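You operate a simulated robot arm through the tools that you are given. There is no shell and no other tool. Be economical: measure what you need, move in short steps, check, and stop when the job is done.

You are at the controls of a simulated two-armed robot. One attempt, no reset.

## Task
On the worktop under the window, fold the napkin in half and then in half again.

Only the result counts: the job must be done as asked and must still hold three seconds after the hand-in. Knocking over, shifting, dropping, spilling or breaking anything else fails it. Flat cloth is picked up by pressing the open fingertips on it (5 to 10 N) and closing them slowly along it; thin cloth reads only 2 to 8 mm in the jaws.

## Robot
Two 7-joint arms with two-finger parallel grippers on one trunk, on a base that drives. Base frame: it is fixed to the floor where the robot stands at the start and does not move with it; the origin is under the middle of the robot, x ahead of it, y to its left, z up. Readings come in m, rad, newtons and seconds.
The left shoulder is at the start at [0.07, 0.163, 1.17], the right one opposite. Places, roughly: worktop under the window [0.7, 0.2, 0.9]. Payload 3.43 kg a hand.
The tool frame of a hand sits at the grasp point between the pads (the TCP): z along the fingers, y along the line on which they close. The tips reach 0.034 m beyond it. The gripper opens to 0.128 m. The fingers are 0.024 m wide and 0.012 m thick; the gripper's body (0.048 by 0.13 m) begins 0.096 m behind the TCP.
Orientation is that of the tool frame in the base frame, as a unit quaternion [w, x, y, z]. With the fingers straight down and closing along the base's y, the tool's x points along the base's -x, its y along +y and its z along -z.

## Interface
- The arms move only by the tool arm_command. It takes "left_motion", "right_motion" or both (then of equal length, played together; a hand with none holds still); each is a list that holds one entry, the list of rows, each a list of 7 numbers: the shift along the tool's x, y, z in m, then the turn, a rotation vector about the tool's x, y, z in rad, then the opening, from 0 (shut) to 1 (fully open). In form: [[[dx, dy, dz, rx, ry, rz, gripper], ...]]. A call has 1 to 20 rows; each row shifts and turns the commanded pose from where the row before left it, along the tool's axes as they then stand. A row lasts 0.2 s, in which the tool goes at most 0.05 m and 0.15 rad; a call with a longer step from one row to the next is refused whole, and so is a gripper value outside its range. A pose out of reach is approached as far as the arm can. The call stops where the force on the tool passes 40 N (or 10 N more than at its start, if that is more) or the arm is blocked; 0.2 s more then pass. The fingers move at their own pace (about 0.153 m/s each) and stop on an object; they squeeze with about 42 N. The grip force told is the motor's: it shows also when the fingers shut on nothing. Time passes only in rows, and 0.2 s behind the last, so rows that do not move let the fingers close. The reply holds the time, the measured pose of the TCP, the force on the tool along the base axes, the opening and the grip force, in the units named above and with some noise.
- Cameras (640 x 400 px; columns grow to the right, rows downward): "scene" is now at [0.1284, 0.0221, 1.3835]; the picture's right is [0.28, -0.96, -0.00], its down [-0.67, -0.19, -0.72] and it looks along [0.69, 0.20, -0.70] (base axes); focal length 287 px, centre (320, 200). "left" rides on the left gripper at [0.076, 0.011, -0.16] in its tool frame; the picture's right is [-0.15, 0.99, 0.00], its down [-0.88, -0.13, -0.46] and it looks along [-0.45, -0.07, 0.89] (tool axes); focal length 234 px, centre (320, 200). "right" rides on the right gripper at [0.076, -0.011, -0.16] in its tool frame; the picture's right is [0.15, 0.99, 0.00], its down [-0.88, 0.13, -0.46] and it looks along [-0.45, 0.07, 0.89] (tool axes); focal length 234 px, centre (320, 200). There is no depth. A picture from a camera that has moved, and an enlarged one, comes with that camera's place and axes in the base frame and with its lens.
- grab_frame(camera): a new picture of that camera. No time passes.
- move_column(by): slides the trunk up (or, below 0, down) by that many m; the arms and the scene camera ride with it, the base frame stays. It gives what a move gives, with no picture.
- steer(legs): drives the robot by 1 to 6 legs, each [ahead, left, turn to the left] in m, m and rad, along the robot's own axes; the way and the turn of a leg run together, so that a leg with both is an arc; at most 1.5 m and 3.142 rad a leg. The arms and the cameras ride along, it lands a little off, and it stops where it bumps. It gives what a move gives.
- turn_head(pan, tilt): turns the head with the scene camera to pan (to the left, within 1.501 rad either way) and tilt (down, from -0.506 to 1.204), counted from straight ahead of the robot. It gives what a move gives.
- inspect(camera, box): a new picture of the part [left, top, right, bottom] of that camera's present view, enlarged. No time passes.
- hand_in(): hands the job in; it is judged then, once.

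Work in short steps. Places have to be worked out from the pictures, the camera data and where the tool is seen: move nearer, look again, correct. Check each grasp and each placing, and mend what went wrong. You have 120 turns and 100 pictures in all, those below and enlarged ones among them. Open the grippers and draw the arms clear of the work before you hand the job in, unless the task says otherwise; then end with one line.

The tools are called after "Request:" by a JSON object that holds its "api" and its "payload". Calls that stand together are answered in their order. arm_command: Moves the arms, as the interface text tells. Its arguments: {"type":"object","properties":{"left_motion":{"type":"array","items":{"type":"array","items":{"type":"array","items":{"type":"number"}}}},"right_motion":{"type":"array","items":{"type":"array","items":{"type":"array","items":{"type":"number"}}}}},"required":[]} The other tools are called the same way: move_column (by) slides the trunk up or down; steer (legs) drives the base; turn_head (pan, tilt) turns the head that bears the scene camera; grab_frame (camera) takes a picture; inspect (camera, box) takes an enlarged picture of a part of a camera's view; hand_in () hands the job in.

At the start:

```text
clock: 0.0
left_tcp_pos: [0.6263, 0.3023, 1.0074]
left_tool_rot: [0.0, 0.0, 1.0, 0.0]
left_force: [1.0, -0.1, -0.1]
left_gripper_width: 0.1279
left_grasp_force: 0.1
right_tcp_pos: [0.6895, -0.2977, 1.035]
right_tool_rot: [0.0, 0.001, 1.0, 0.0]
right_force: [-1.0, 0.7, 0.4]
right_gripper_width: 0.1279
right_grasp_force: 0.1
trunk travel left (down, up): [-0.65, 0.29]
robot x, y, heading: [-0.0026, 0.0003, -0.002]
head pan, tilt: [0.279, 0.77]
```

scene: 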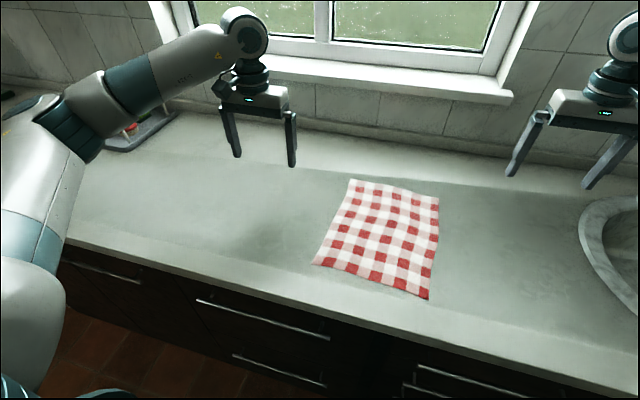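
right: 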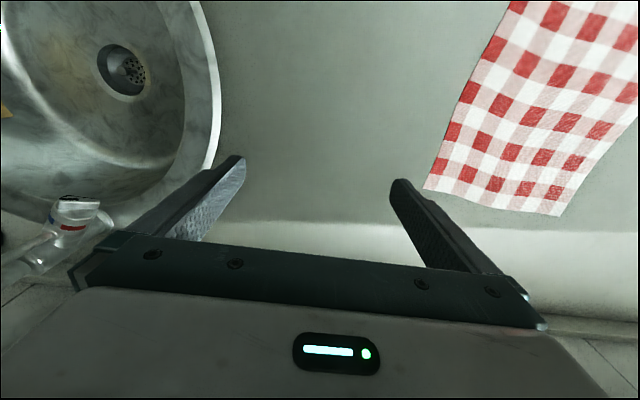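
left: 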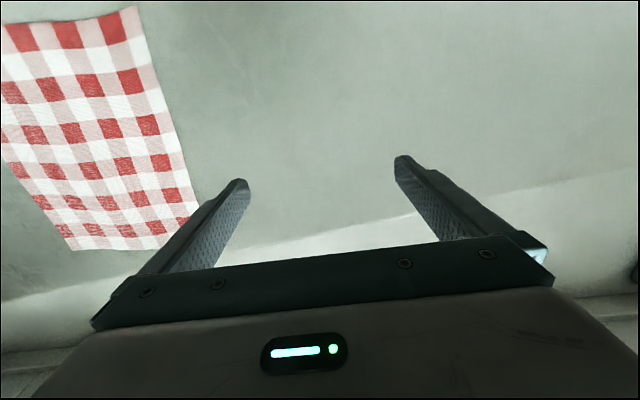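

I estimate the napkin at x 0.47–0.80, y −0.13–0.13, and I'll zoom in to pin down the corners.

Request:
{"api": "inspect", "payload": {"camera": "scene", "box": [290, 160, 466, 310]}}

```text
2.67 times, centred on (378, 235) of scene
camera zoom: at [0.1284, 0.0221, 1.3835], right [0.28, -0.96, 0.0], down [-0.67, -0.19, -0.72], along [0.69, 0.2, -0.7], focal length 766 px, centre (165, 107)
```

zoom: 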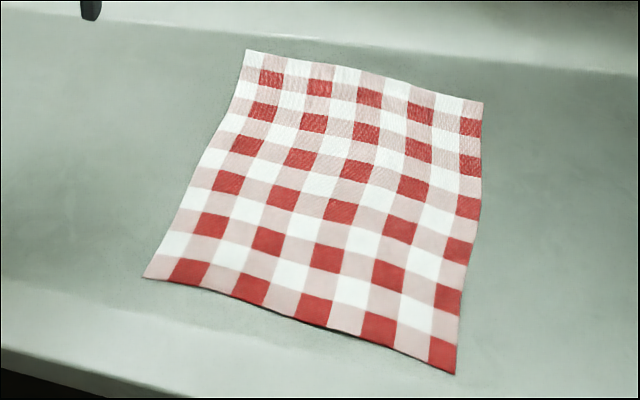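

The napkin is about 0.26 × 0.32 m, with its far edge at x≈0.80. I'll bring both hands above the two far corners, partly closed, and then look.

Request:
{"api": "arm_command", "payload": {"left_motion": [[[-0.0273, -0.035, 0.0178, 0, 0, 0, 0.25], [-0.0273, -0.035, 0.0178, 0, 0, 0, 0.25], [-0.0273, -0.035, 0.0178, 0, 0, 0, 0.25], [-0.0273, -0.035, 0.0178, 0, 0, 0, 0.25], [-0.0273, -0.035, 0.0178, 0, 0, 0, 0.25], [-0.0273, -0.035, 0.0178, 0, 0, 0, 0.25], [0, 0, 0, 0, 0, 0, 0.25]]], "right_motion": [[[-0.0154, 0.0312, 0.0225, 0, 0, 0, 0.25], [-0.0154, 0.0312, 0.0225, 0, 0, 0, 0.25], [-0.0154, 0.0312, 0.0225, 0, 0, 0, 0.25], [-0.0154, 0.0312, 0.0225, 0, 0, 0, 0.25], [-0.0154, 0.0312, 0.0225, 0, 0, 0, 0.25], [-0.0154, 0.0312, 0.0225, 0, 0, 0, 0.25], [0, 0, 0, 0, 0, 0, 0.25]]]}}

Request:
{"api": "grab_frame", "payload": {"camera": "left"}}

Request:
{"api": "grab_frame", "payload": {"camera": "right"}}

Request:
{"api": "grab_frame", "payload": {"camera": "scene"}}

```text
clock: 1.6
left_tcp_pos: [0.7889, 0.0932, 0.9019]
left_tool_rot: [0.001, 0.0, 1.0, -0.001]
left_force: [-0.4, 0.4, -0.4]
left_gripper_width: 0.0322
left_grasp_force: 0.0
right_tcp_pos: [0.7809, -0.1111, 0.8999]
right_tool_rot: [0.0, 0.0, 1.0, 0.001]
right_force: [0.3, 0.4, -0.2]
right_gripper_width: 0.0319
right_grasp_force: 0.0
trunk travel left (down, up): [-0.65, 0.29]
robot x, y, heading: [-0.0004, -0.0016, 0.003]
head pan, tilt: [0.279, 0.77]
```

```text
95 pictures are left
camera left: at [0.7141, 0.1039, 1.0608], right [0.15, 0.99, 0.0], down [0.88, -0.13, 0.46], along [0.45, -0.07, -0.89], focal length 234 px, centre (320, 200)
```

left: 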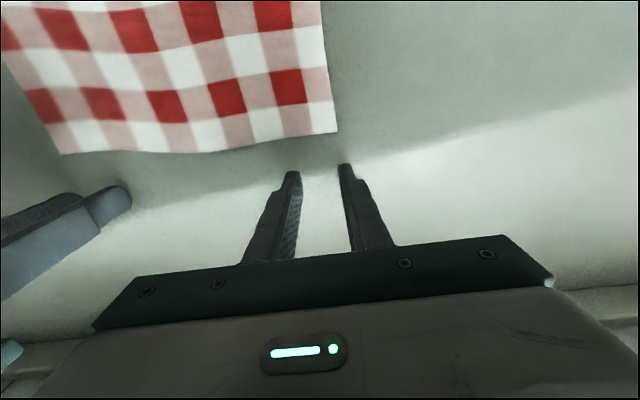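

```text
94 pictures are left
camera right: at [0.7033, -0.1221, 1.0584], right [-0.15, 0.99, 0.0], down [0.88, 0.13, 0.46], along [0.45, 0.07, -0.89], focal length 234 px, centre (320, 200)
```

right: 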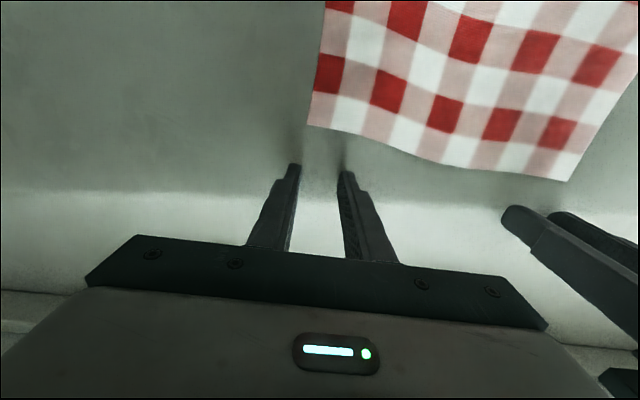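

```text
93 pictures are left
camera scene: at [0.1272, 0.0226, 1.3837], right [0.28, -0.96, 0.0], down [-0.67, -0.19, -0.72], along [0.69, 0.2, -0.7], focal length 287 px, centre (320, 200)
```

scene: 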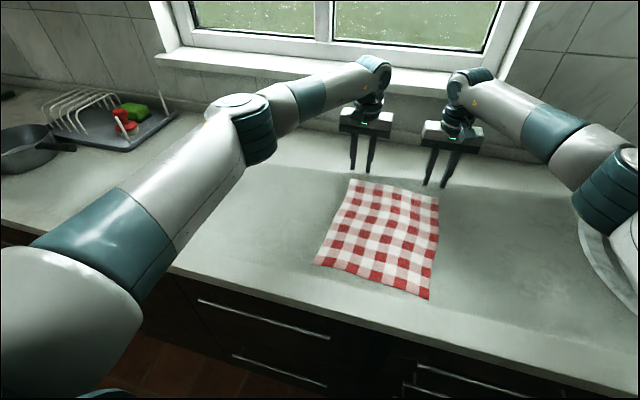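

Triangulating from both wrist views and the scene view puts the cloth surface at about z≈0.857, with far corners near (0.757, 0.113) and (0.738, −0.125). I'll move the hands back over those corners.

Request:
{"api": "arm_command", "payload": {"left_motion": [[[0.0, 0, -0.012, 0, 0, 0, 0.25], [0.0235, -0.005, 0, 0, 0, 0, 0.25], [0.0235, -0.005, 0, 0, 0, 0, 0.25], [0, 0, 0, 0, 0, 0, 0.25]]], "right_motion": [[[0.0, 0, -0.012, 0, 0, 0, 0.25], [0.0285, 0.008, 0, 0, 0, 0, 0.25], [0.0285, 0.008, 0, 0, 0, 0, 0.25], [0, 0, 0, 0, 0, 0, 0.25]]]}}

Request:
{"api": "grab_frame", "payload": {"camera": "left"}}

Request:
{"api": "grab_frame", "payload": {"camera": "right"}}

```text
clock: 2.6
left_tcp_pos: [0.744, 0.083, 0.9127]
left_tool_rot: [-0.001, 0.0, 1.0, 0.0]
left_force: [0.2, 0.9, -0.3]
left_gripper_width: 0.032
left_grasp_force: 0.1
right_tcp_pos: [0.7236, -0.0952, 0.9117]
right_tool_rot: [-0.001, 0.0, 1.0, 0.0]
right_force: [1.2, 0.4, -0.4]
right_gripper_width: 0.032
right_grasp_force: 0.1
trunk travel left (down, up): [-0.65, 0.29]
robot x, y, heading: [-0.0017, -0.0039, -0.003]
head pan, tilt: [0.279, 0.77]
```

```text
92 pictures are left
camera left: at [0.6676, 0.0937, 1.0719], right [0.15, 0.99, 0.0], down [0.88, -0.13, 0.45], along [0.45, -0.07, -0.89], focal length 234 px, centre (320, 200)
```

left: 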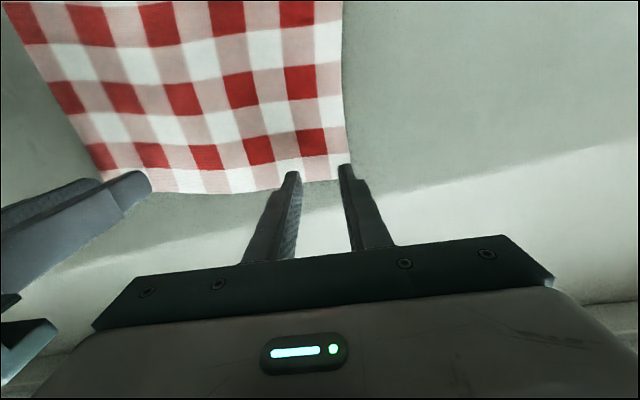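

```text
91 pictures are left
camera right: at [0.6462, -0.1063, 1.0704], right [-0.15, 0.99, 0.0], down [0.88, 0.13, 0.45], along [0.45, 0.07, -0.89], focal length 234 px, centre (320, 200)
```

right: 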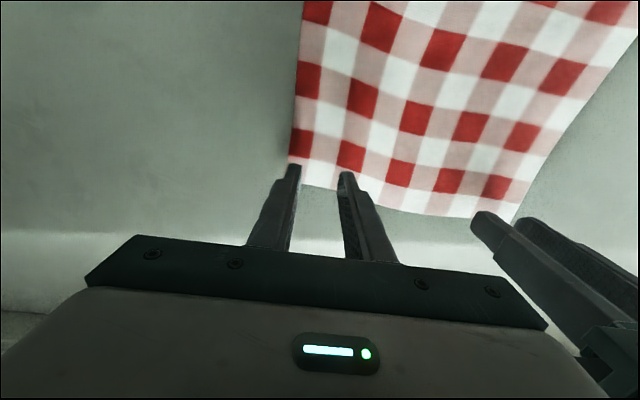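

With the true corners (hidden behind the fingertips) extrapolated, the stereo again gives z≈0.86, so both hands are placed well. I'll lower them in small steps until I feel contact.

Request:
{"api": "arm_command", "payload": {"left_motion": [[[0, 0, 0.004, 0, 0, 0, 0.25], [0, 0, 0.004, 0, 0, 0, 0.25], [0, 0, 0.003, 0, 0, 0, 0.25], [0, 0, 0.003, 0, 0, 0, 0.25], [0, 0, 0.003, 0, 0, 0, 0.25]]], "right_motion": [[[0, 0, 0.004, 0, 0, 0, 0.25], [0, 0, 0.004, 0, 0, 0, 0.25], [0, 0, 0.003, 0, 0, 0, 0.25], [0, 0, 0.003, 0, 0, 0, 0.25], [0, 0, 0.003, 0, 0, 0, 0.25]]]}}

```text
clock: 3.8
left_tcp_pos: [0.7429, 0.0824, 0.8959]
left_tool_rot: [0.0, 0.0, 1.0, 0.0]
left_force: [0.3, -0.1, 0.1]
left_gripper_width: 0.0321
left_grasp_force: 0.0
right_tcp_pos: [0.7247, -0.0947, 0.8956]
right_tool_rot: [0.0, -0.001, 1.0, 0.0]
right_force: [0.3, -0.6, 1.1]
right_gripper_width: 0.032
right_grasp_force: 0.0
trunk travel left (down, up): [-0.65, 0.29]
robot x, y, heading: [-0.0011, 0.0025, 0.001]
head pan, tilt: [0.279, 0.77]
```

No contact yet, so I'll keep going down in 2 mm steps.

Request:
{"api": "arm_command", "payload": {"left_motion": [[[0, 0, 0.002, 0, 0, 0, 0.25], [0, 0, 0.002, 0, 0, 0, 0.25], [0, 0, 0, 0, 0, 0, 0.25]]], "right_motion": [[[0, 0, 0.002, 0, 0, 0, 0.25], [0, 0, 0.002, 0, 0, 0, 0.25], [0, 0, 0, 0, 0, 0, 0.25]]]}}

Request:
{"api": "grab_frame", "payload": {"camera": "left"}}

Request:
{"api": "grab_frame", "payload": {"camera": "right"}}

```text
clock: 4.6
left_tcp_pos: [0.7415, 0.0821, 0.895]
left_tool_rot: [0.002, 0.001, 1.0, 0.0]
left_force: [1.9, 0.6, 8.8]
left_gripper_width: 0.0322
left_grasp_force: 0.1
right_tcp_pos: [0.7244, -0.0944, 0.895]
right_tool_rot: [0.003, 0.0, 1.0, 0.001]
right_force: [4.2, -2.5, 26.1]
right_gripper_width: 0.0324
right_grasp_force: 1.0
trunk travel left (down, up): [-0.65, 0.29]
robot x, y, heading: [-0.0008, 0.0008, 0.001]
head pan, tilt: [0.279, 0.77]
```

```text
90 pictures are left
camera left: at [0.6647, 0.0933, 1.054], right [0.15, 0.99, 0.0], down [0.88, -0.13, 0.46], along [0.45, -0.07, -0.89], focal length 234 px, centre (320, 200)
```

left: 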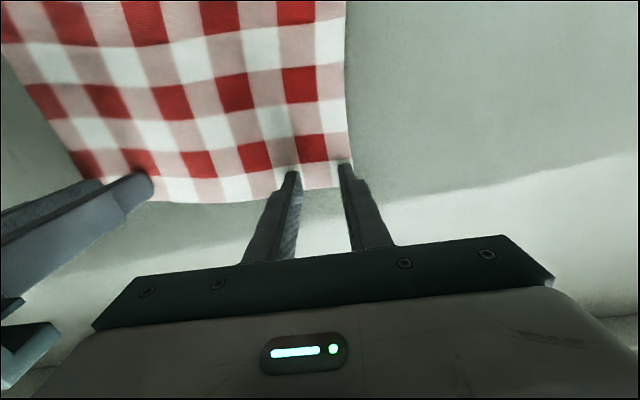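

```text
89 pictures are left
camera right: at [0.6446, -0.1055, 1.0529], right [-0.15, 0.99, 0.0], down [0.88, 0.13, 0.46], along [0.46, 0.07, -0.89], focal length 234 px, centre (320, 200)
```

right: 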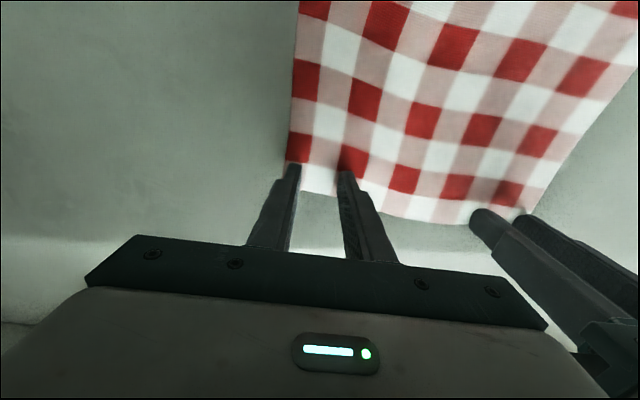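

Contact is made: left about 9 N, right about 26 N. I'll ease the right hand off slightly, then close both slowly along the cloth.

Request:
{"api": "arm_command", "payload": {"left_motion": [[[0, 0, 0, 0, 0, 0, 0.25], [0, 0, 0, 0, 0, 0, 0.25]]], "right_motion": [[[0, 0, -0.0014, 0, 0, 0, 0.25], [0, 0, 0, 0, 0, 0, 0.25]]]}}

```text
clock: 5.2
left_tcp_pos: [0.7416, 0.0806, 0.8957]
left_tool_rot: [0.001, 0.0, 1.0, 0.001]
left_force: [2.7, -0.6, 15.1]
left_gripper_width: 0.0318
left_grasp_force: 0.2
right_tcp_pos: [0.7228, -0.0944, 0.8956]
right_tool_rot: [0.002, 0.0, 1.0, 0.0]
right_force: [5.0, 0.1, 24.0]
right_gripper_width: 0.032
right_grasp_force: 0.0
trunk travel left (down, up): [-0.65, 0.29]
robot x, y, heading: [-0.0009, -0.0023, 0.001]
head pan, tilt: [0.279, 0.77]
```

The forces read 15 and 24 N, still too high. I'll lift both a little more.

Request:
{"api": "arm_command", "payload": {"left_motion": [[[0, 0, -0.0008, 0, 0, 0, 0.25], [0, 0, 0, 0, 0, 0, 0.25]]], "right_motion": [[[0, 0, -0.0016, 0, 0, 0, 0.25], [0, 0, 0, 0, 0, 0, 0.25]]]}}

```text
clock: 5.8
left_tcp_pos: [0.7412, 0.0825, 0.8952]
left_tool_rot: [0.002, 0.0, 1.0, 0.0]
left_force: [2.5, 0.5, 16.1]
left_gripper_width: 0.0319
left_grasp_force: 0.0
right_tcp_pos: [0.7218, -0.0952, 0.8953]
right_tool_rot: [0.001, 0.0, 1.0, 0.001]
right_force: [2.6, 0.3, 15.5]
right_gripper_width: 0.0319
right_grasp_force: 0.1
trunk travel left (down, up): [-0.65, 0.29]
robot x, y, heading: [0.0025, -0.0024, 0.0]
head pan, tilt: [0.279, 0.77]
```

Stiffness is about 5 N/mm. One more 1.4 mm lift on each hand should give around 8 N.

Request:
{"api": "arm_command", "payload": {"left_motion": [[[0, 0, -0.0014, 0, 0, 0, 0.25], [0, 0, 0, 0, 0, 0, 0.25]]], "right_motion": [[[0, 0, -0.0014, 0, 0, 0, 0.25], [0, 0, 0, 0, 0, 0, 0.25]]]}}

```text
clock: 6.4
left_tcp_pos: [0.7414, 0.0813, 0.8954]
left_tool_rot: [0.001, 0.0, 1.0, 0.0]
left_force: [-0.3, -0.4, 11.6]
left_gripper_width: 0.0319
left_grasp_force: 0.1
right_tcp_pos: [0.7228, -0.0953, 0.897]
right_tool_rot: [0.001, 0.0, 1.0, 0.0]
right_force: [0.1, 1.0, 6.3]
right_gripper_width: 0.0319
right_grasp_force: 0.0
trunk travel left (down, up): [-0.65, 0.29]
robot x, y, heading: [-0.0001, 0.001, 0.001]
head pan, tilt: [0.279, 0.77]
```

Now left is about 11 N and right about 6 N. I'll close slowly, with a slight lift on the left.

Request:
{"api": "arm_command", "payload": {"left_motion": [[[0, 0, -0.0005, 0, 0, 0, 0.23], [0, 0, 0, 0, 0, 0, 0.2], [0, 0, 0, 0, 0, 0, 0.17], [0, 0, 0, 0, 0, 0, 0.14], [0, 0, 0, 0, 0, 0, 0.11], [0, 0, 0, 0, 0, 0, 0.08], [0, 0, 0, 0, 0, 0, 0.05], [0, 0, 0, 0, 0, 0, 0.02], [0, 0, 0, 0, 0, 0, 0], [0, 0, 0, 0, 0, 0, 0]]], "right_motion": [[[0, 0, 0, 0, 0, 0, 0.23], [0, 0, 0, 0, 0, 0, 0.2], [0, 0, 0, 0, 0, 0, 0.17], [0, 0, 0, 0, 0, 0, 0.14], [0, 0, 0, 0, 0, 0, 0.11], [0, 0, 0, 0, 0, 0, 0.08], [0, 0, 0, 0, 0, 0, 0.05], [0, 0, 0, 0, 0, 0, 0.02], [0, 0, 0, 0, 0, 0, 0], [0, 0, 0, 0, 0, 0, 0]]]}}

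Request:
{"api": "grab_frame", "payload": {"camera": "left"}}

Request:
{"api": "grab_frame", "payload": {"camera": "right"}}

```text
clock: 8.6
left_tcp_pos: [0.7432, 0.081, 0.8947]
left_tool_rot: [0.0, 0.0, 1.0, 0.0]
left_force: [0.7, -5.7, 5.3]
left_gripper_width: 0.0014
left_grasp_force: 36.5
right_tcp_pos: [0.7235, -0.0945, 0.8952]
right_tool_rot: [0.0, 0.0, 1.0, 0.0]
right_force: [1.1, 6.3, 1.2]
right_gripper_width: 0.0017
right_grasp_force: 36.2
trunk travel left (down, up): [-0.65, 0.29]
robot x, y, heading: [0.0007, -0.0027, 0.001]
head pan, tilt: [0.279, 0.77]
```

```text
88 pictures are left
camera left: at [0.6666, 0.0928, 1.0543], right [0.15, 0.99, 0.0], down [0.88, -0.13, 0.46], along [0.45, -0.07, -0.89], focal length 234 px, centre (320, 200)
```

left: 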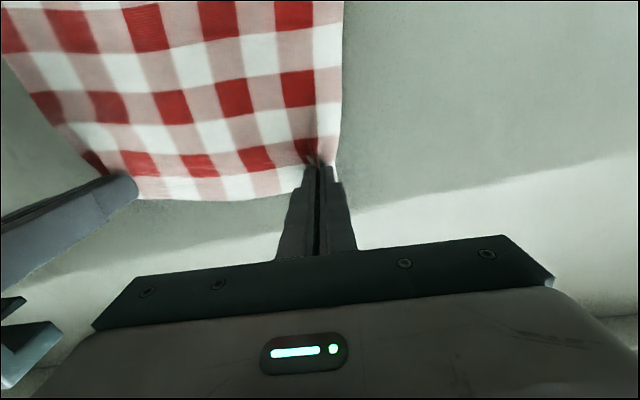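

```text
87 pictures are left
camera right: at [0.6462, -0.1051, 1.0536], right [-0.15, 0.99, 0.0], down [0.88, 0.13, 0.46], along [0.45, 0.07, -0.89], focal length 234 px, centre (320, 200)
```

right: 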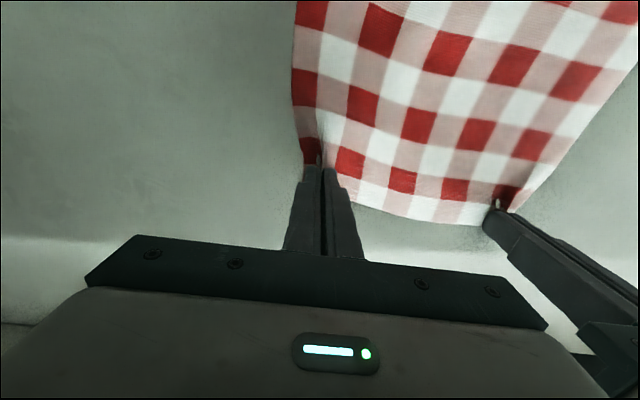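

The cloth edge has been drawn in at both jaws, which read about 1.5 mm. I'll lift 4 cm and check whether both corners hold.

Request:
{"api": "arm_command", "payload": {"left_motion": [[[0, 0, -0.008, 0, 0, 0, 0], [0, 0, -0.01, 0, 0, 0, 0], [0, 0, -0.01, 0, 0, 0, 0], [0, 0, -0.01, 0, 0, 0, 0]]], "right_motion": [[[0, 0, -0.008, 0, 0, 0, 0], [0, 0, -0.01, 0, 0, 0, 0], [0, 0, -0.01, 0, 0, 0, 0], [0, 0, -0.01, 0, 0, 0, 0]]]}}

Request:
{"api": "inspect", "payload": {"camera": "scene", "box": [270, 110, 510, 310]}}

```text
clock: 9.6
left_tcp_pos: [0.7441, 0.082, 0.9318]
left_tool_rot: [0.0, 0.001, 1.0, 0.0]
left_force: [-0.3, -8.3, -0.2]
left_gripper_width: 0.0017
left_grasp_force: 35.9
right_tcp_pos: [0.7252, -0.0955, 0.9325]
right_tool_rot: [0.0, 0.0, 1.0, 0.0]
right_force: [-0.1, 8.1, 0.7]
right_gripper_width: 0.0017
right_grasp_force: 36.3
trunk travel left (down, up): [-0.65, 0.29]
robot x, y, heading: [0.0033, -0.0037, 0.009]
head pan, tilt: [0.279, 0.77]
```

```text
2.00 times, centred on (390, 210) of scene
camera zoom: at [0.1279, 0.022, 1.3835], right [0.28, -0.96, 0.0], down [-0.67, -0.19, -0.72], along [0.69, 0.2, -0.7], focal length 575 px, centre (180, 180)
```

zoom: 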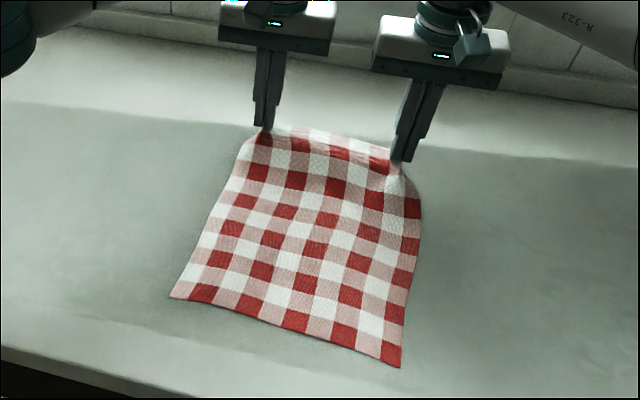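

Both corners hold, with the cloth taut between the hands. I'll carry the far edge along an arc to the near edge, bringing the hands slightly closer together to relax the tension.

Request:
{"api": "arm_command", "payload": {"left_motion": [[[0.008, 0.001, -0.0201, 0, 0, 0, 0], [0.0111, 0.001, -0.0186, 0, 0, 0, 0], [0.0139, 0.001, -0.0166, 0, 0, 0, 0], [0.0163, 0.001, -0.0142, 0, 0, 0, 0], [0.0183, 0.001, -0.0115, 0, 0, 0, 0], [0.0199, 0.001, -0.0085, 0, 0, 0, 0], [0.0209, 0.001, -0.0052, 0, 0, 0, 0], [0.0216, 0.001, -0.0019, 0, 0, 0, 0], [0.0216, 0.001, 0.0015, 0, 0, 0, 0], [0.0211, 0.001, 0.0049, 0, 0, 0, 0], [0.02, 0.001, 0.0082, 0, 0, 0, 0], [0.0185, 0.001, 0.0112, 0, 0, 0, 0], [0.0165, 0.001, 0.014, 0, 0, 0, 0], [0.014, 0.001, 0.0163, 0, 0, 0, 0], [0.0113, 0.001, 0.0184, 0, 0, 0, 0], [0.0083, 0.001, 0.02, 0, 0, 0, 0]]], "right_motion": [[[0.008, 0.0012, -0.0201, 0, 0, 0, 0], [0.0111, 0.0012, -0.0186, 0, 0, 0, 0], [0.0139, 0.0012, -0.0166, 0, 0, 0, 0], [0.0163, 0.0012, -0.0142, 0, 0, 0, 0], [0.0183, 0.0012, -0.0115, 0, 0, 0, 0], [0.0199, 0.0012, -0.0085, 0, 0, 0, 0], [0.0209, 0.0012, -0.0052, 0, 0, 0, 0], [0.0216, 0.0012, -0.0019, 0, 0, 0, 0], [0.0216, 0.0012, 0.0015, 0, 0, 0, 0], [0.0211, 0.0012, 0.0049, 0, 0, 0, 0], [0.02, 0.0012, 0.0082, 0, 0, 0, 0], [0.0185, 0.0012, 0.0112, 0, 0, 0, 0], [0.0165, 0.0012, 0.014, 0, 0, 0, 0], [0.014, 0.0012, 0.0163, 0, 0, 0, 0], [0.0113, 0.0012, 0.0184, 0, 0, 0, 0], [0.0083, 0.0012, 0.02, 0, 0, 0, 0]]]}}

Request:
{"api": "inspect", "payload": {"camera": "scene", "box": [270, 110, 510, 310]}}

Request:
{"api": "grab_frame", "payload": {"camera": "left"}}

Request:
{"api": "grab_frame", "payload": {"camera": "right"}}

```text
clock: 13.0
left_tcp_pos: [0.4804, 0.098, 0.9347]
left_tool_rot: [0.0, 0.0, 1.0, 0.0]
left_force: [0.4, -1.7, -0.1]
left_gripper_width: 0.0017
left_grasp_force: 36.1
right_tcp_pos: [0.4632, -0.0752, 0.9352]
right_tool_rot: [0.0, 0.001, 1.0, 0.0]
right_force: [0.3, 0.7, -0.3]
right_gripper_width: 0.0015
right_grasp_force: 36.9
trunk travel left (down, up): [-0.65, 0.29]
robot x, y, heading: [0.0015, 0.0023, -0.005]
head pan, tilt: [0.279, 0.77]
```

```text
2.00 times, centred on (390, 210) of scene
camera zoom: at [0.1287, 0.0222, 1.3836], right [0.28, -0.96, 0.0], down [-0.67, -0.19, -0.72], along [0.69, 0.2, -0.7], focal length 575 px, centre (180, 180)
```

zoom: 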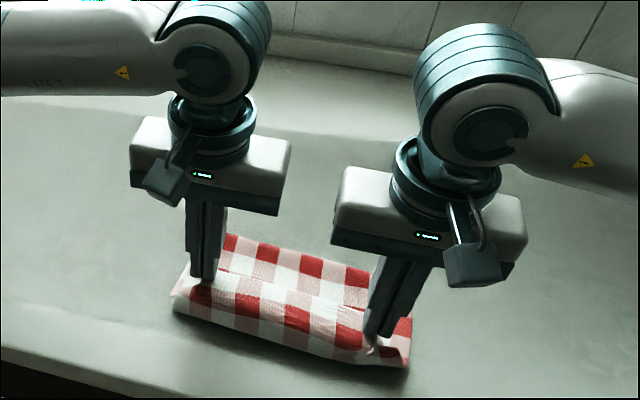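

```text
84 pictures are left
camera left: at [0.4058, 0.109, 1.0935], right [0.15, 0.99, 0.0], down [0.88, -0.13, 0.46], along [0.45, -0.07, -0.89], focal length 234 px, centre (320, 200)
```

left: 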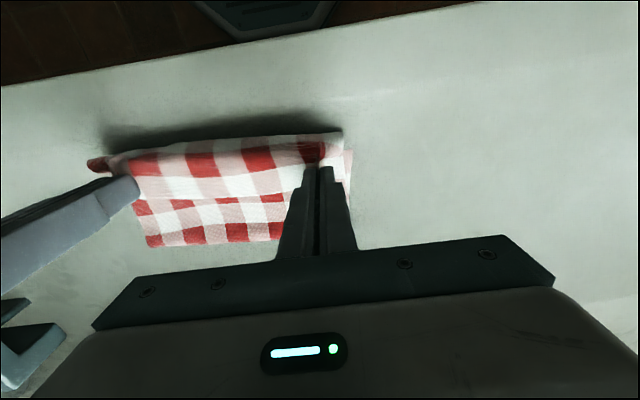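

```text
83 pictures are left
camera right: at [0.3856, -0.086, 1.0936], right [-0.15, 0.99, 0.0], down [0.88, 0.13, 0.46], along [0.45, 0.07, -0.89], focal length 234 px, centre (320, 200)
```

right: 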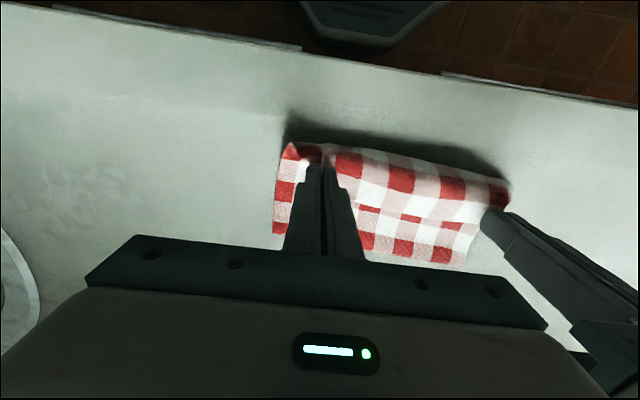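

The near edge hasn't moved and the flap now sits above it. I'll lower the hands to just above the table.

Request:
{"api": "arm_command", "payload": {"left_motion": [[[0.006, 0.0005, 0.012, 0, 0, 0, 0], [0.006, 0.0005, 0.012, 0, 0, 0, 0], [0.002, 0, 0.008, 0, 0, 0, 0], [0, 0, 0, 0, 0, 0, 0]]], "right_motion": [[[0.005, 0.0005, 0.012, 0, 0, 0, 0], [0.005, 0.0005, 0.012, 0, 0, 0, 0], [0.002, 0, 0.008, 0, 0, 0, 0], [0, 0, 0, 0, 0, 0, 0]]]}}

Request:
{"api": "inspect", "payload": {"camera": "scene", "box": [300, 180, 460, 300]}}

Request:
{"api": "inspect", "payload": {"camera": "left", "box": [80, 80, 400, 280]}}

Request:
{"api": "inspect", "payload": {"camera": "right", "box": [220, 80, 540, 280]}}

```text
clock: 14.0
left_tcp_pos: [0.4666, 0.0991, 0.9027]
left_tool_rot: [0.001, 0.001, 1.0, 0.0]
left_force: [-0.1, -2.3, 0.9]
left_gripper_width: 0.0017
left_grasp_force: 36.5
right_tcp_pos: [0.4519, -0.0739, 0.9025]
right_tool_rot: [0.0, 0.001, 1.0, 0.0]
right_force: [-0.4, 2.0, -0.1]
right_gripper_width: 0.0019
right_grasp_force: 36.7
trunk travel left (down, up): [-0.65, 0.29]
robot x, y, heading: [0.002, 0.0002, 0.001]
head pan, tilt: [0.279, 0.77]
```

```text
3.33 times, centred on (380, 240) of scene
camera zoom: at [0.1282, 0.022, 1.3835], right [0.28, -0.96, 0.0], down [-0.67, -0.19, -0.72], along [0.69, 0.2, -0.7], focal length 958 px, centre (120, 67)
```

zoom: 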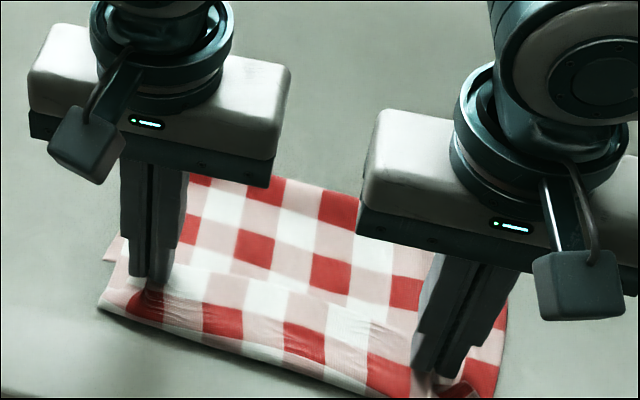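

```text
2.00 times, centred on (240, 180) of left
camera zoom: at [0.3916, 0.1103, 1.0616], right [0.15, 0.99, 0.0], down [0.88, -0.13, 0.46], along [0.45, -0.07, -0.89], focal length 468 px, centre (480, 240)
```

zoom: 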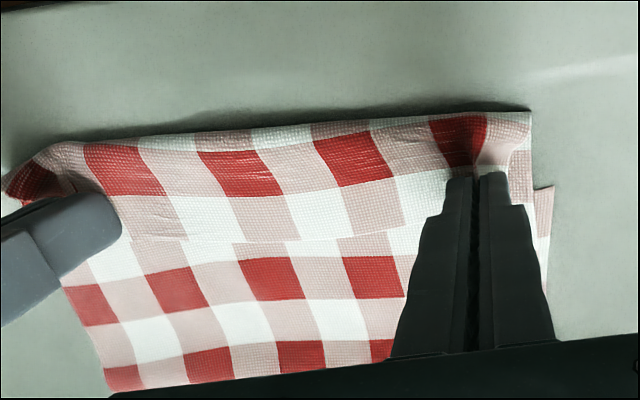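

```text
2.00 times, centred on (380, 180) of right
camera zoom: at [0.3729, -0.0857, 1.0619], right [-0.15, 0.99, 0.0], down [0.88, 0.13, 0.46], along [0.45, 0.07, -0.89], focal length 468 px, centre (200, 240)
```

zoom: 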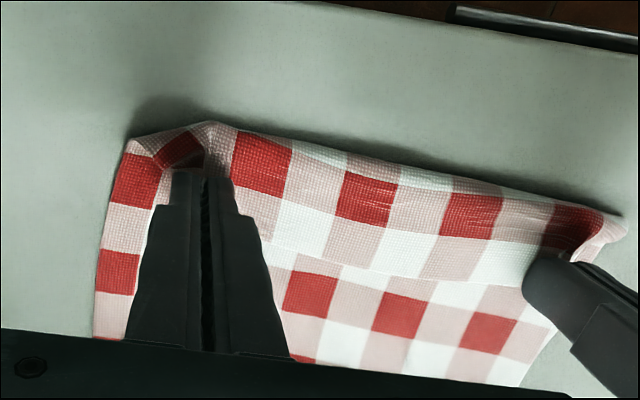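

There is a line across the top. It looks like the free far edge, folded back 2–3 cm as a tail on the far side of the jaws. I'll lower a little, release gently and see how the tail relaxes.

Request:
{"api": "arm_command", "payload": {"left_motion": [[[0.002, 0, 0.002, 0, 0, 0, 0], [0.002, 0, 0.002, 0, 0, 0, 0], [0, 0, 0, 0, 0, 0, 0.06], [0, 0, 0, 0, 0, 0, 0.12], [0, 0, 0, 0, 0, 0, 0.18], [0, 0, 0, 0, 0, 0, 0.22], [0, 0, -0.01, 0, 0, 0, 0.22], [0, 0, -0.02, 0, 0, 0, 0.22], [0, 0, -0.03, 0, 0, 0, 0.22], [0, 0, -0.04, 0, 0, 0, 0.22]]], "right_motion": [[[0.002, 0, 0.002, 0, 0, 0, 0], [0.002, 0, 0.002, 0, 0, 0, 0], [0, 0, 0, 0, 0, 0, 0.06], [0, 0, 0, 0, 0, 0, 0.12], [0, 0, 0, 0, 0, 0, 0.18], [0, 0, 0, 0, 0, 0, 0.22], [0, 0, -0.01, 0, 0, 0, 0.22], [0, 0, -0.02, 0, 0, 0, 0.22], [0, 0, -0.03, 0, 0, 0, 0.22], [0, 0, -0.04, 0, 0, 0, 0.22]]]}}

Request:
{"api": "inspect", "payload": {"camera": "scene", "box": [300, 180, 460, 300]}}

Request:
{"api": "inspect", "payload": {"camera": "left", "box": [80, 80, 400, 280]}}

Request:
{"api": "inspect", "payload": {"camera": "right", "box": [220, 80, 540, 280]}}

```text
clock: 16.2
left_tcp_pos: [0.4632, 0.0996, 0.9983]
left_tool_rot: [-0.001, 0.0, 1.0, 0.0]
left_force: [0.6, -0.1, -0.2]
left_gripper_width: 0.0283
left_grasp_force: 0.0
right_tcp_pos: [0.445, -0.0745, 1.0004]
right_tool_rot: [0.0, -0.001, 1.0, 0.0]
right_force: [-0.4, 0.4, 0.6]
right_gripper_width: 0.028
right_grasp_force: 0.2
trunk travel left (down, up): [-0.65, 0.29]
robot x, y, heading: [-0.003, -0.0003, 0.001]
head pan, tilt: [0.279, 0.77]
```

```text
3.33 times, centred on (380, 240) of scene
camera zoom: at [0.1273, 0.022, 1.3835], right [0.28, -0.96, 0.0], down [-0.67, -0.19, -0.72], along [0.69, 0.2, -0.7], focal length 958 px, centre (120, 67)
```

zoom: 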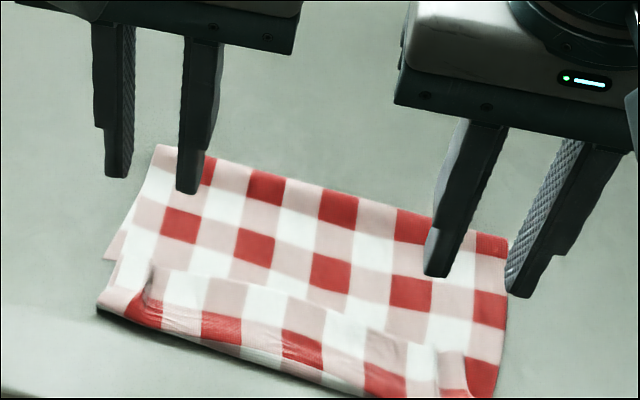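

```text
2.00 times, centred on (240, 180) of left
camera zoom: at [0.3872, 0.1101, 1.159], right [0.15, 0.99, 0.0], down [0.88, -0.13, 0.46], along [0.45, -0.07, -0.89], focal length 468 px, centre (480, 240)
```

zoom: 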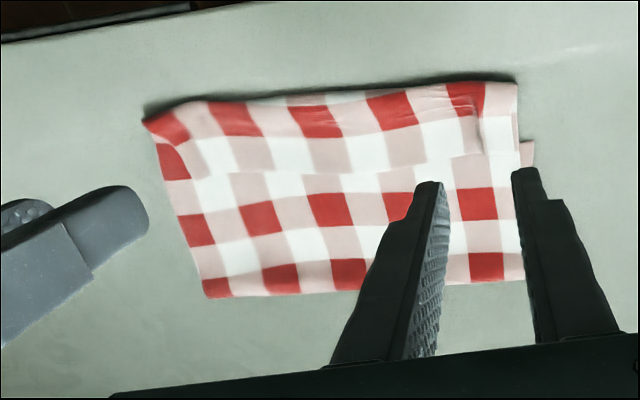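

```text
2.00 times, centred on (380, 180) of right
camera zoom: at [0.3675, -0.0858, 1.1587], right [-0.15, 0.99, 0.0], down [0.88, 0.13, 0.46], along [0.45, 0.07, -0.89], focal length 468 px, centre (200, 240)
```

zoom: 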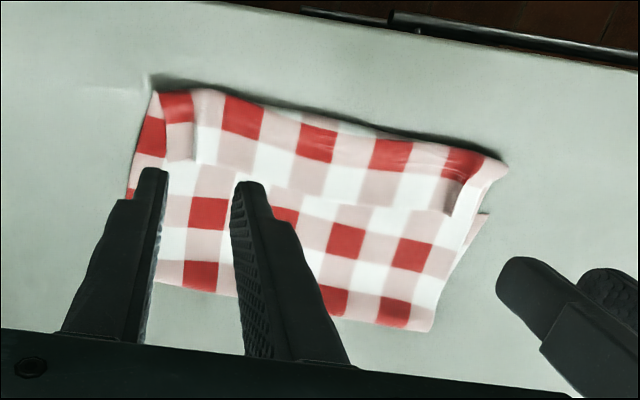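

The fold is in place, but the free edge is turned back about 4 cm on top, with its edge at x≈0.465. I'll set the fingertips just behind that edge, low over the flap, so I can push it forward and unroll it.

Request:
{"api": "arm_command", "payload": {"left_motion": [[[-0.02, -0.006, 0, 0, 0, 0, 0.35], [-0.02, -0.006, 0.02, 0, 0, 0, 0.35], [0, 0, 0.03, 0, 0, 0, 0.35], [0, 0, 0.03, 0, 0, 0, 0.35], [0, 0, 0.009, 0, 0, 0, 0.35], [0, 0, 0.003, 0, 0, 0, 0.35], [0, 0, 0.002, 0, 0, 0, 0.35], [0, 0, 0, 0, 0, 0, 0.35]]], "right_motion": [[[-0.023, 0.003, 0, 0, 0, 0, 0.35], [-0.023, 0.003, 0.02, 0, 0, 0, 0.35], [0, 0, 0.03, 0, 0, 0, 0.35], [0, 0, 0.03, 0, 0, 0, 0.35], [0, 0, 0.011, 0, 0, 0, 0.35], [0, 0, 0.003, 0, 0, 0, 0.35], [0, 0, 0.002, 0, 0, 0, 0.35], [0, 0, 0, 0, 0, 0, 0.35]]]}}

Request:
{"api": "inspect", "payload": {"camera": "left", "box": [80, 80, 400, 280]}}

Request:
{"api": "inspect", "payload": {"camera": "scene", "box": [300, 180, 460, 300]}}

```text
clock: 18.0
left_tcp_pos: [0.5034, 0.0878, 0.906]
left_tool_rot: [0.0, 0.0, 1.0, 0.0]
left_force: [-0.1, 0.1, -0.7]
left_gripper_width: 0.0447
left_grasp_force: 0.2
right_tcp_pos: [0.4937, -0.0676, 0.9029]
right_tool_rot: [0.001, 0.0, 1.0, 0.0]
right_force: [0.4, -0.7, 0.1]
right_gripper_width: 0.0449
right_grasp_force: 0.0
trunk travel left (down, up): [-0.65, 0.29]
robot x, y, heading: [0.0019, 0.0029, 0.003]
head pan, tilt: [0.279, 0.77]
```

```text
2.00 times, centred on (240, 180) of left
camera zoom: at [0.4279, 0.0982, 1.0633], right [0.15, 0.99, 0.0], down [0.88, -0.13, 0.46], along [0.45, -0.07, -0.89], focal length 468 px, centre (480, 240)
```

zoom: 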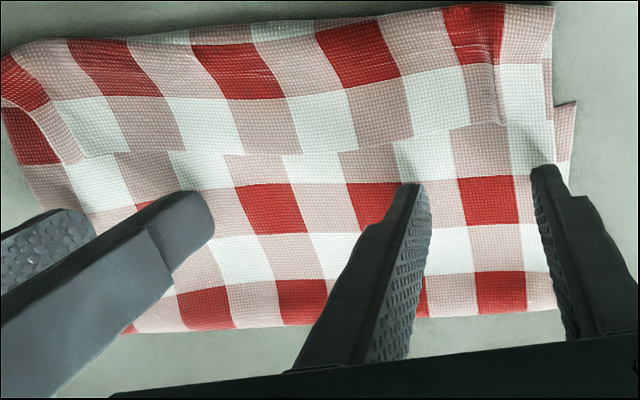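

```text
3.33 times, centred on (380, 240) of scene
camera zoom: at [0.1283, 0.022, 1.3835], right [0.28, -0.96, 0.0], down [-0.67, -0.19, -0.72], along [0.69, 0.2, -0.7], focal length 958 px, centre (120, 67)
```

zoom: 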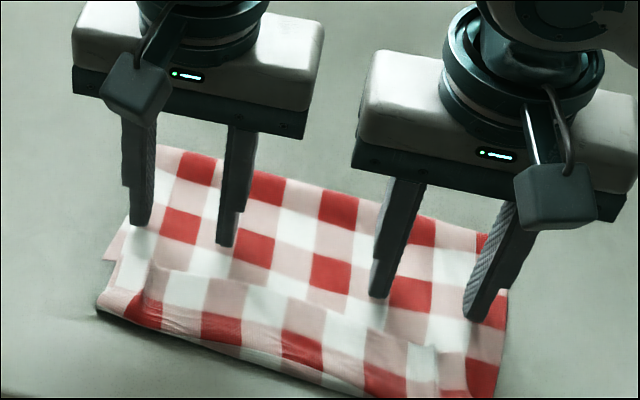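

The free edge is clearly visible just in front of the fingertips. I'll go down to skim the surface.

Request:
{"api": "arm_command", "payload": {"left_motion": [[[0, 0, 0.003, 0, 0, 0, 0.35], [0, 0, 0.002, 0, 0, 0, 0.35], [0, 0, 0.001, 0, 0, 0, 0.35], [0, 0, 0, 0, 0, 0, 0.35]]], "right_motion": [[[0, 0, 0.001, 0, 0, 0, 0.35], [0, 0, 0.001, 0, 0, 0, 0.35], [0, 0, 0.001, 0, 0, 0, 0.35], [0, 0, 0, 0, 0, 0, 0.35]]]}}

```text
clock: 19.0
left_tcp_pos: [0.5042, 0.087, 0.8982]
left_tool_rot: [0.0, 0.0, 1.0, 0.0]
left_force: [0.7, -0.1, -0.1]
left_gripper_width: 0.0449
left_grasp_force: 0.0
right_tcp_pos: [0.4936, -0.0679, 0.8999]
right_tool_rot: [0.0, 0.0, 1.0, -0.001]
right_force: [-0.5, 0.4, -0.4]
right_gripper_width: 0.0445
right_grasp_force: 0.0
trunk travel left (down, up): [-0.65, 0.29]
robot x, y, heading: [-0.0038, -0.0017, 0.004]
head pan, tilt: [0.279, 0.77]
```

There's no contact yet, so I'm skimming 2–4 mm above. I'll push 6 cm toward the robot and look.

Request:
{"api": "arm_command", "payload": {"left_motion": [[[0.01, 0, 0.0005, 0, 0, 0, 0.35], [0.01, 0, 0, 0, 0, 0, 0.35], [0.01, 0, 0, 0, 0, 0, 0.35], [0.01, 0, 0, 0, 0, 0, 0.35], [0.01, 0, 0, 0, 0, 0, 0.35]]], "right_motion": [[[0.01, 0, 0.001, 0, 0, 0, 0.35], [0.01, 0, 0, 0, 0, 0, 0.35], [0.01, 0, 0, 0, 0, 0, 0.35], [0.01, 0, 0, 0, 0, 0, 0.35], [0.01, 0, 0, 0, 0, 0, 0.35]]]}}

Request:
{"api": "inspect", "payload": {"camera": "left", "box": [80, 80, 400, 280]}}

Request:
{"api": "inspect", "payload": {"camera": "scene", "box": [300, 180, 460, 300]}}

```text
clock: 20.2
left_tcp_pos: [0.4537, 0.0882, 0.8983]
left_tool_rot: [0.0, 0.0, 1.0, 0.0]
left_force: [-0.2, -1.2, 0.0]
left_gripper_width: 0.0448
left_grasp_force: 0.1
right_tcp_pos: [0.442, -0.0679, 0.9003]
right_tool_rot: [-0.001, 0.001, 1.0, 0.0]
right_force: [0.3, 0.2, 0.5]
right_gripper_width: 0.045
right_grasp_force: 0.0
trunk travel left (down, up): [-0.65, 0.29]
robot x, y, heading: [-0.0002, 0.0015, -0.002]
head pan, tilt: [0.279, 0.77]
```

```text
2.00 times, centred on (240, 180) of left
camera zoom: at [0.3773, 0.0982, 1.0571], right [0.15, 0.99, 0.0], down [0.88, -0.13, 0.46], along [0.45, -0.07, -0.89], focal length 468 px, centre (480, 240)
```

zoom: 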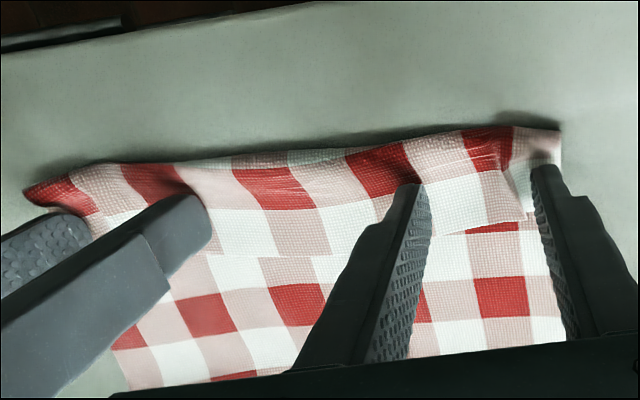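

```text
3.33 times, centred on (380, 240) of scene
camera zoom: at [0.1281, 0.0221, 1.3835], right [0.28, -0.96, 0.0], down [-0.67, -0.19, -0.72], along [0.69, 0.2, -0.7], focal length 958 px, centre (120, 67)
```

zoom: 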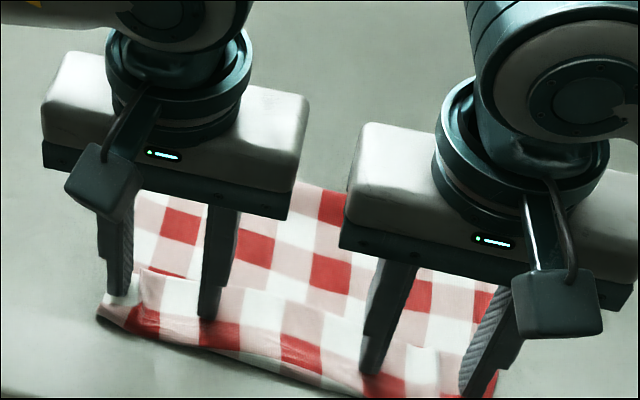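

The fingers mostly slid over the tail, which lies flat. I'll back up and look straight down at the pleats and free edge before choosing a grip on the tail alone.

Request:
{"api": "arm_command", "payload": {"left_motion": [[[0, 0, -0.02, 0, 0, 0, 0.25], [-0.01, 0.007, -0.03, 0, 0, 0, 0.25], [-0.02, 0, -0.02, 0, 0, 0, 0.25], [0, 0, 0, 0, 0, 0, 0.25]]], "right_motion": [[[0, 0, -0.02, 0, 0, 0, 0.25], [-0.01, -0.007, -0.03, 0, 0, 0, 0.25], [-0.02, 0, -0.02, 0, 0, 0, 0.25], [0, 0, 0, 0, 0, 0, 0.25]]]}}

Request:
{"api": "inspect", "payload": {"camera": "left", "box": [160, 60, 400, 210]}}

Request:
{"api": "inspect", "payload": {"camera": "right", "box": [240, 60, 480, 210]}}

Request:
{"api": "inspect", "payload": {"camera": "scene", "box": [300, 200, 460, 300]}}

```text
clock: 21.2
left_tcp_pos: [0.4834, 0.0929, 0.9689]
left_tool_rot: [0.0, 0.0, 1.0, -0.001]
left_force: [-0.2, -0.3, 0.6]
left_gripper_width: 0.032
left_grasp_force: 0.0
right_tcp_pos: [0.4737, -0.0745, 0.9685]
right_tool_rot: [0.0, -0.001, 1.0, -0.001]
right_force: [0.5, 0.6, 0.5]
right_gripper_width: 0.032
right_grasp_force: 0.0
trunk travel left (down, up): [-0.65, 0.29]
robot x, y, heading: [0.0001, -0.0002, 0.004]
head pan, tilt: [0.279, 0.77]
```

```text
2.67 times, centred on (280, 135) of left
camera zoom: at [0.4074, 0.1049, 1.1278], right [0.15, 0.99, 0.0], down [0.88, -0.13, 0.46], along [0.45, -0.07, -0.89], focal length 624 px, centre (427, 373)
```

zoom: 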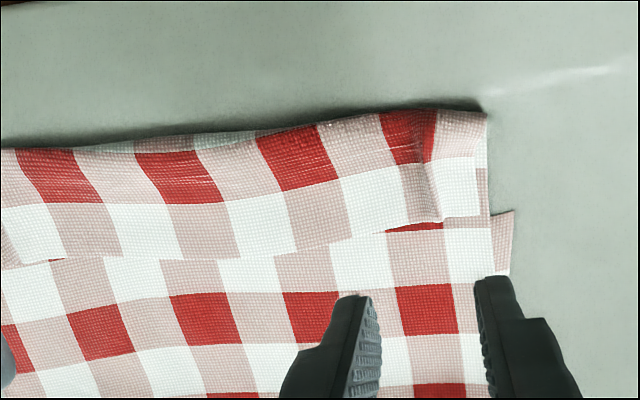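

```text
2.67 times, centred on (360, 135) of right
camera zoom: at [0.3955, -0.0859, 1.1273], right [-0.15, 0.99, 0.0], down [0.88, 0.13, 0.46], along [0.45, 0.07, -0.89], focal length 624 px, centre (213, 373)
```

zoom: 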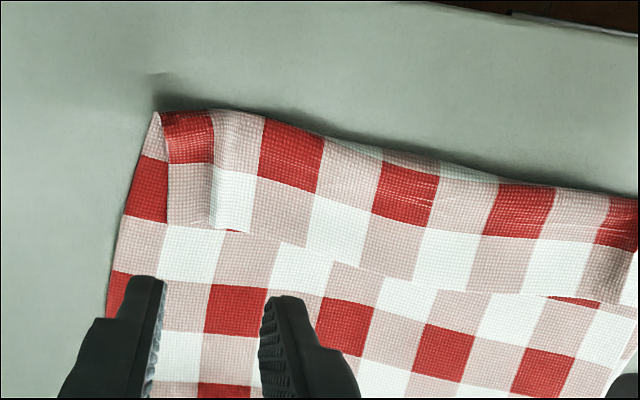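

```text
4.00 times, centred on (380, 250) of scene
camera zoom: at [0.1279, 0.0221, 1.3836], right [0.28, -0.96, 0.0], down [-0.67, -0.19, -0.72], along [0.69, 0.2, -0.7], focal length 1150 px, centre (80, 0)
```

zoom: 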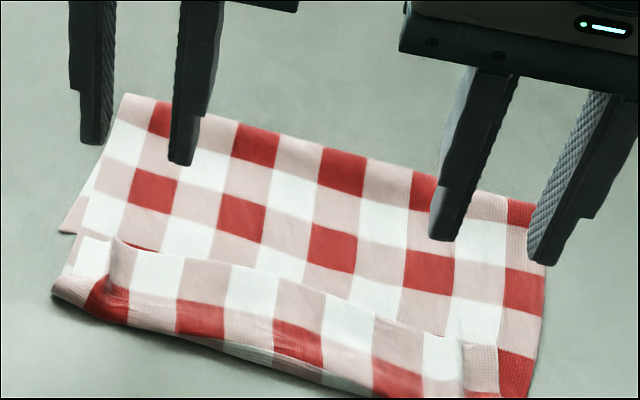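

The earlier push did shift the tail slightly over the flap (red shows behind it), so dragging can unroll it. I'll press lightly on the tail near its free edge (x≈0.47 left, 0.46 right) and drag it toward the robot.

Request:
{"api": "arm_command", "payload": {"left_motion": [[[0.0194, -0.002, 0.02, 0, 0, 0, 0.35], [0, 0, 0.03, 0, 0, 0, 0.35], [0, 0, 0.016, 0, 0, 0, 0.35], [0, 0, 0.002, 0, 0, 0, 0.35], [0, 0, 0.001, 0, 0, 0, 0.35], [0, 0, 0, 0, 0, 0, 0.35]]], "right_motion": [[[0.0227, 0.002, 0.02, 0, 0, 0, 0.35], [0, 0, 0.03, 0, 0, 0, 0.35], [0, 0, 0.016, 0, 0, 0, 0.35], [0, 0, 0.002, 0, 0, 0, 0.35], [0, 0, 0.001, 0, 0, 0, 0.35], [0, 0, 0, 0, 0, 0, 0.35]]]}}

```text
clock: 22.6
left_tcp_pos: [0.4643, 0.092, 0.899]
left_tool_rot: [-0.001, 0.0, 1.0, 0.0]
left_force: [-0.9, -0.5, 0.0]
left_gripper_width: 0.0449
left_grasp_force: 0.0
right_tcp_pos: [0.4508, -0.0736, 0.9003]
right_tool_rot: [0.0, 0.0, 1.0, 0.0]
right_force: [0.2, -0.1, -0.3]
right_gripper_width: 0.0447
right_grasp_force: 0.0
trunk travel left (down, up): [-0.65, 0.29]
robot x, y, heading: [-0.0002, 0.0004, 0.001]
head pan, tilt: [0.279, 0.77]
```

No contact yet, so I'll go 2 mm lower.

Request:
{"api": "arm_command", "payload": {"left_motion": [[[0, 0, 0.001, 0, 0, 0, 0.35], [0, 0, 0.0007, 0, 0, 0, 0.35], [0, 0, 0, 0, 0, 0, 0.35]]], "right_motion": [[[0, 0, 0.001, 0, 0, 0, 0.35], [0, 0, 0.001, 0, 0, 0, 0.35], [0, 0, 0, 0, 0, 0, 0.35]]]}}

```text
clock: 23.4
left_tcp_pos: [0.4644, 0.092, 0.8978]
left_tool_rot: [0.0, 0.0, 1.0, 0.0]
left_force: [-0.4, -0.6, -0.8]
left_gripper_width: 0.0448
left_grasp_force: 0.1
right_tcp_pos: [0.4501, -0.0736, 0.8986]
right_tool_rot: [-0.001, 0.0, 1.0, 0.0]
right_force: [-0.3, -0.1, -0.3]
right_gripper_width: 0.0446
right_grasp_force: 0.1
trunk travel left (down, up): [-0.65, 0.29]
robot x, y, heading: [-0.0005, -0.0036, 0.002]
head pan, tilt: [0.279, 0.77]
```

Still nothing. Another 1.5–2 mm.

Request:
{"api": "arm_command", "payload": {"left_motion": [[[0, 0, 0.001, 0, 0, 0, 0.35], [0, 0, 0.0007, 0, 0, 0, 0.35], [0, 0, 0, 0, 0, 0, 0.35]]], "right_motion": [[[0, 0, 0.001, 0, 0, 0, 0.35], [0, 0, 0.001, 0, 0, 0, 0.35], [0, 0, 0, 0, 0, 0, 0.35]]]}}

```text
clock: 24.2
left_tcp_pos: [0.4654, 0.0917, 0.8964]
left_tool_rot: [0.0, 0.001, 1.0, 0.0]
left_force: [0.7, 0.5, 5.2]
left_gripper_width: 0.0448
left_grasp_force: 0.0
right_tcp_pos: [0.4513, -0.0734, 0.8963]
right_tool_rot: [0.001, 0.0, 1.0, 0.0]
right_force: [0.0, -0.2, 1.0]
right_gripper_width: 0.0448
right_grasp_force: 0.1
trunk travel left (down, up): [-0.65, 0.29]
robot x, y, heading: [-0.002, 0.0052, 0.004]
head pan, tilt: [0.279, 0.77]
```

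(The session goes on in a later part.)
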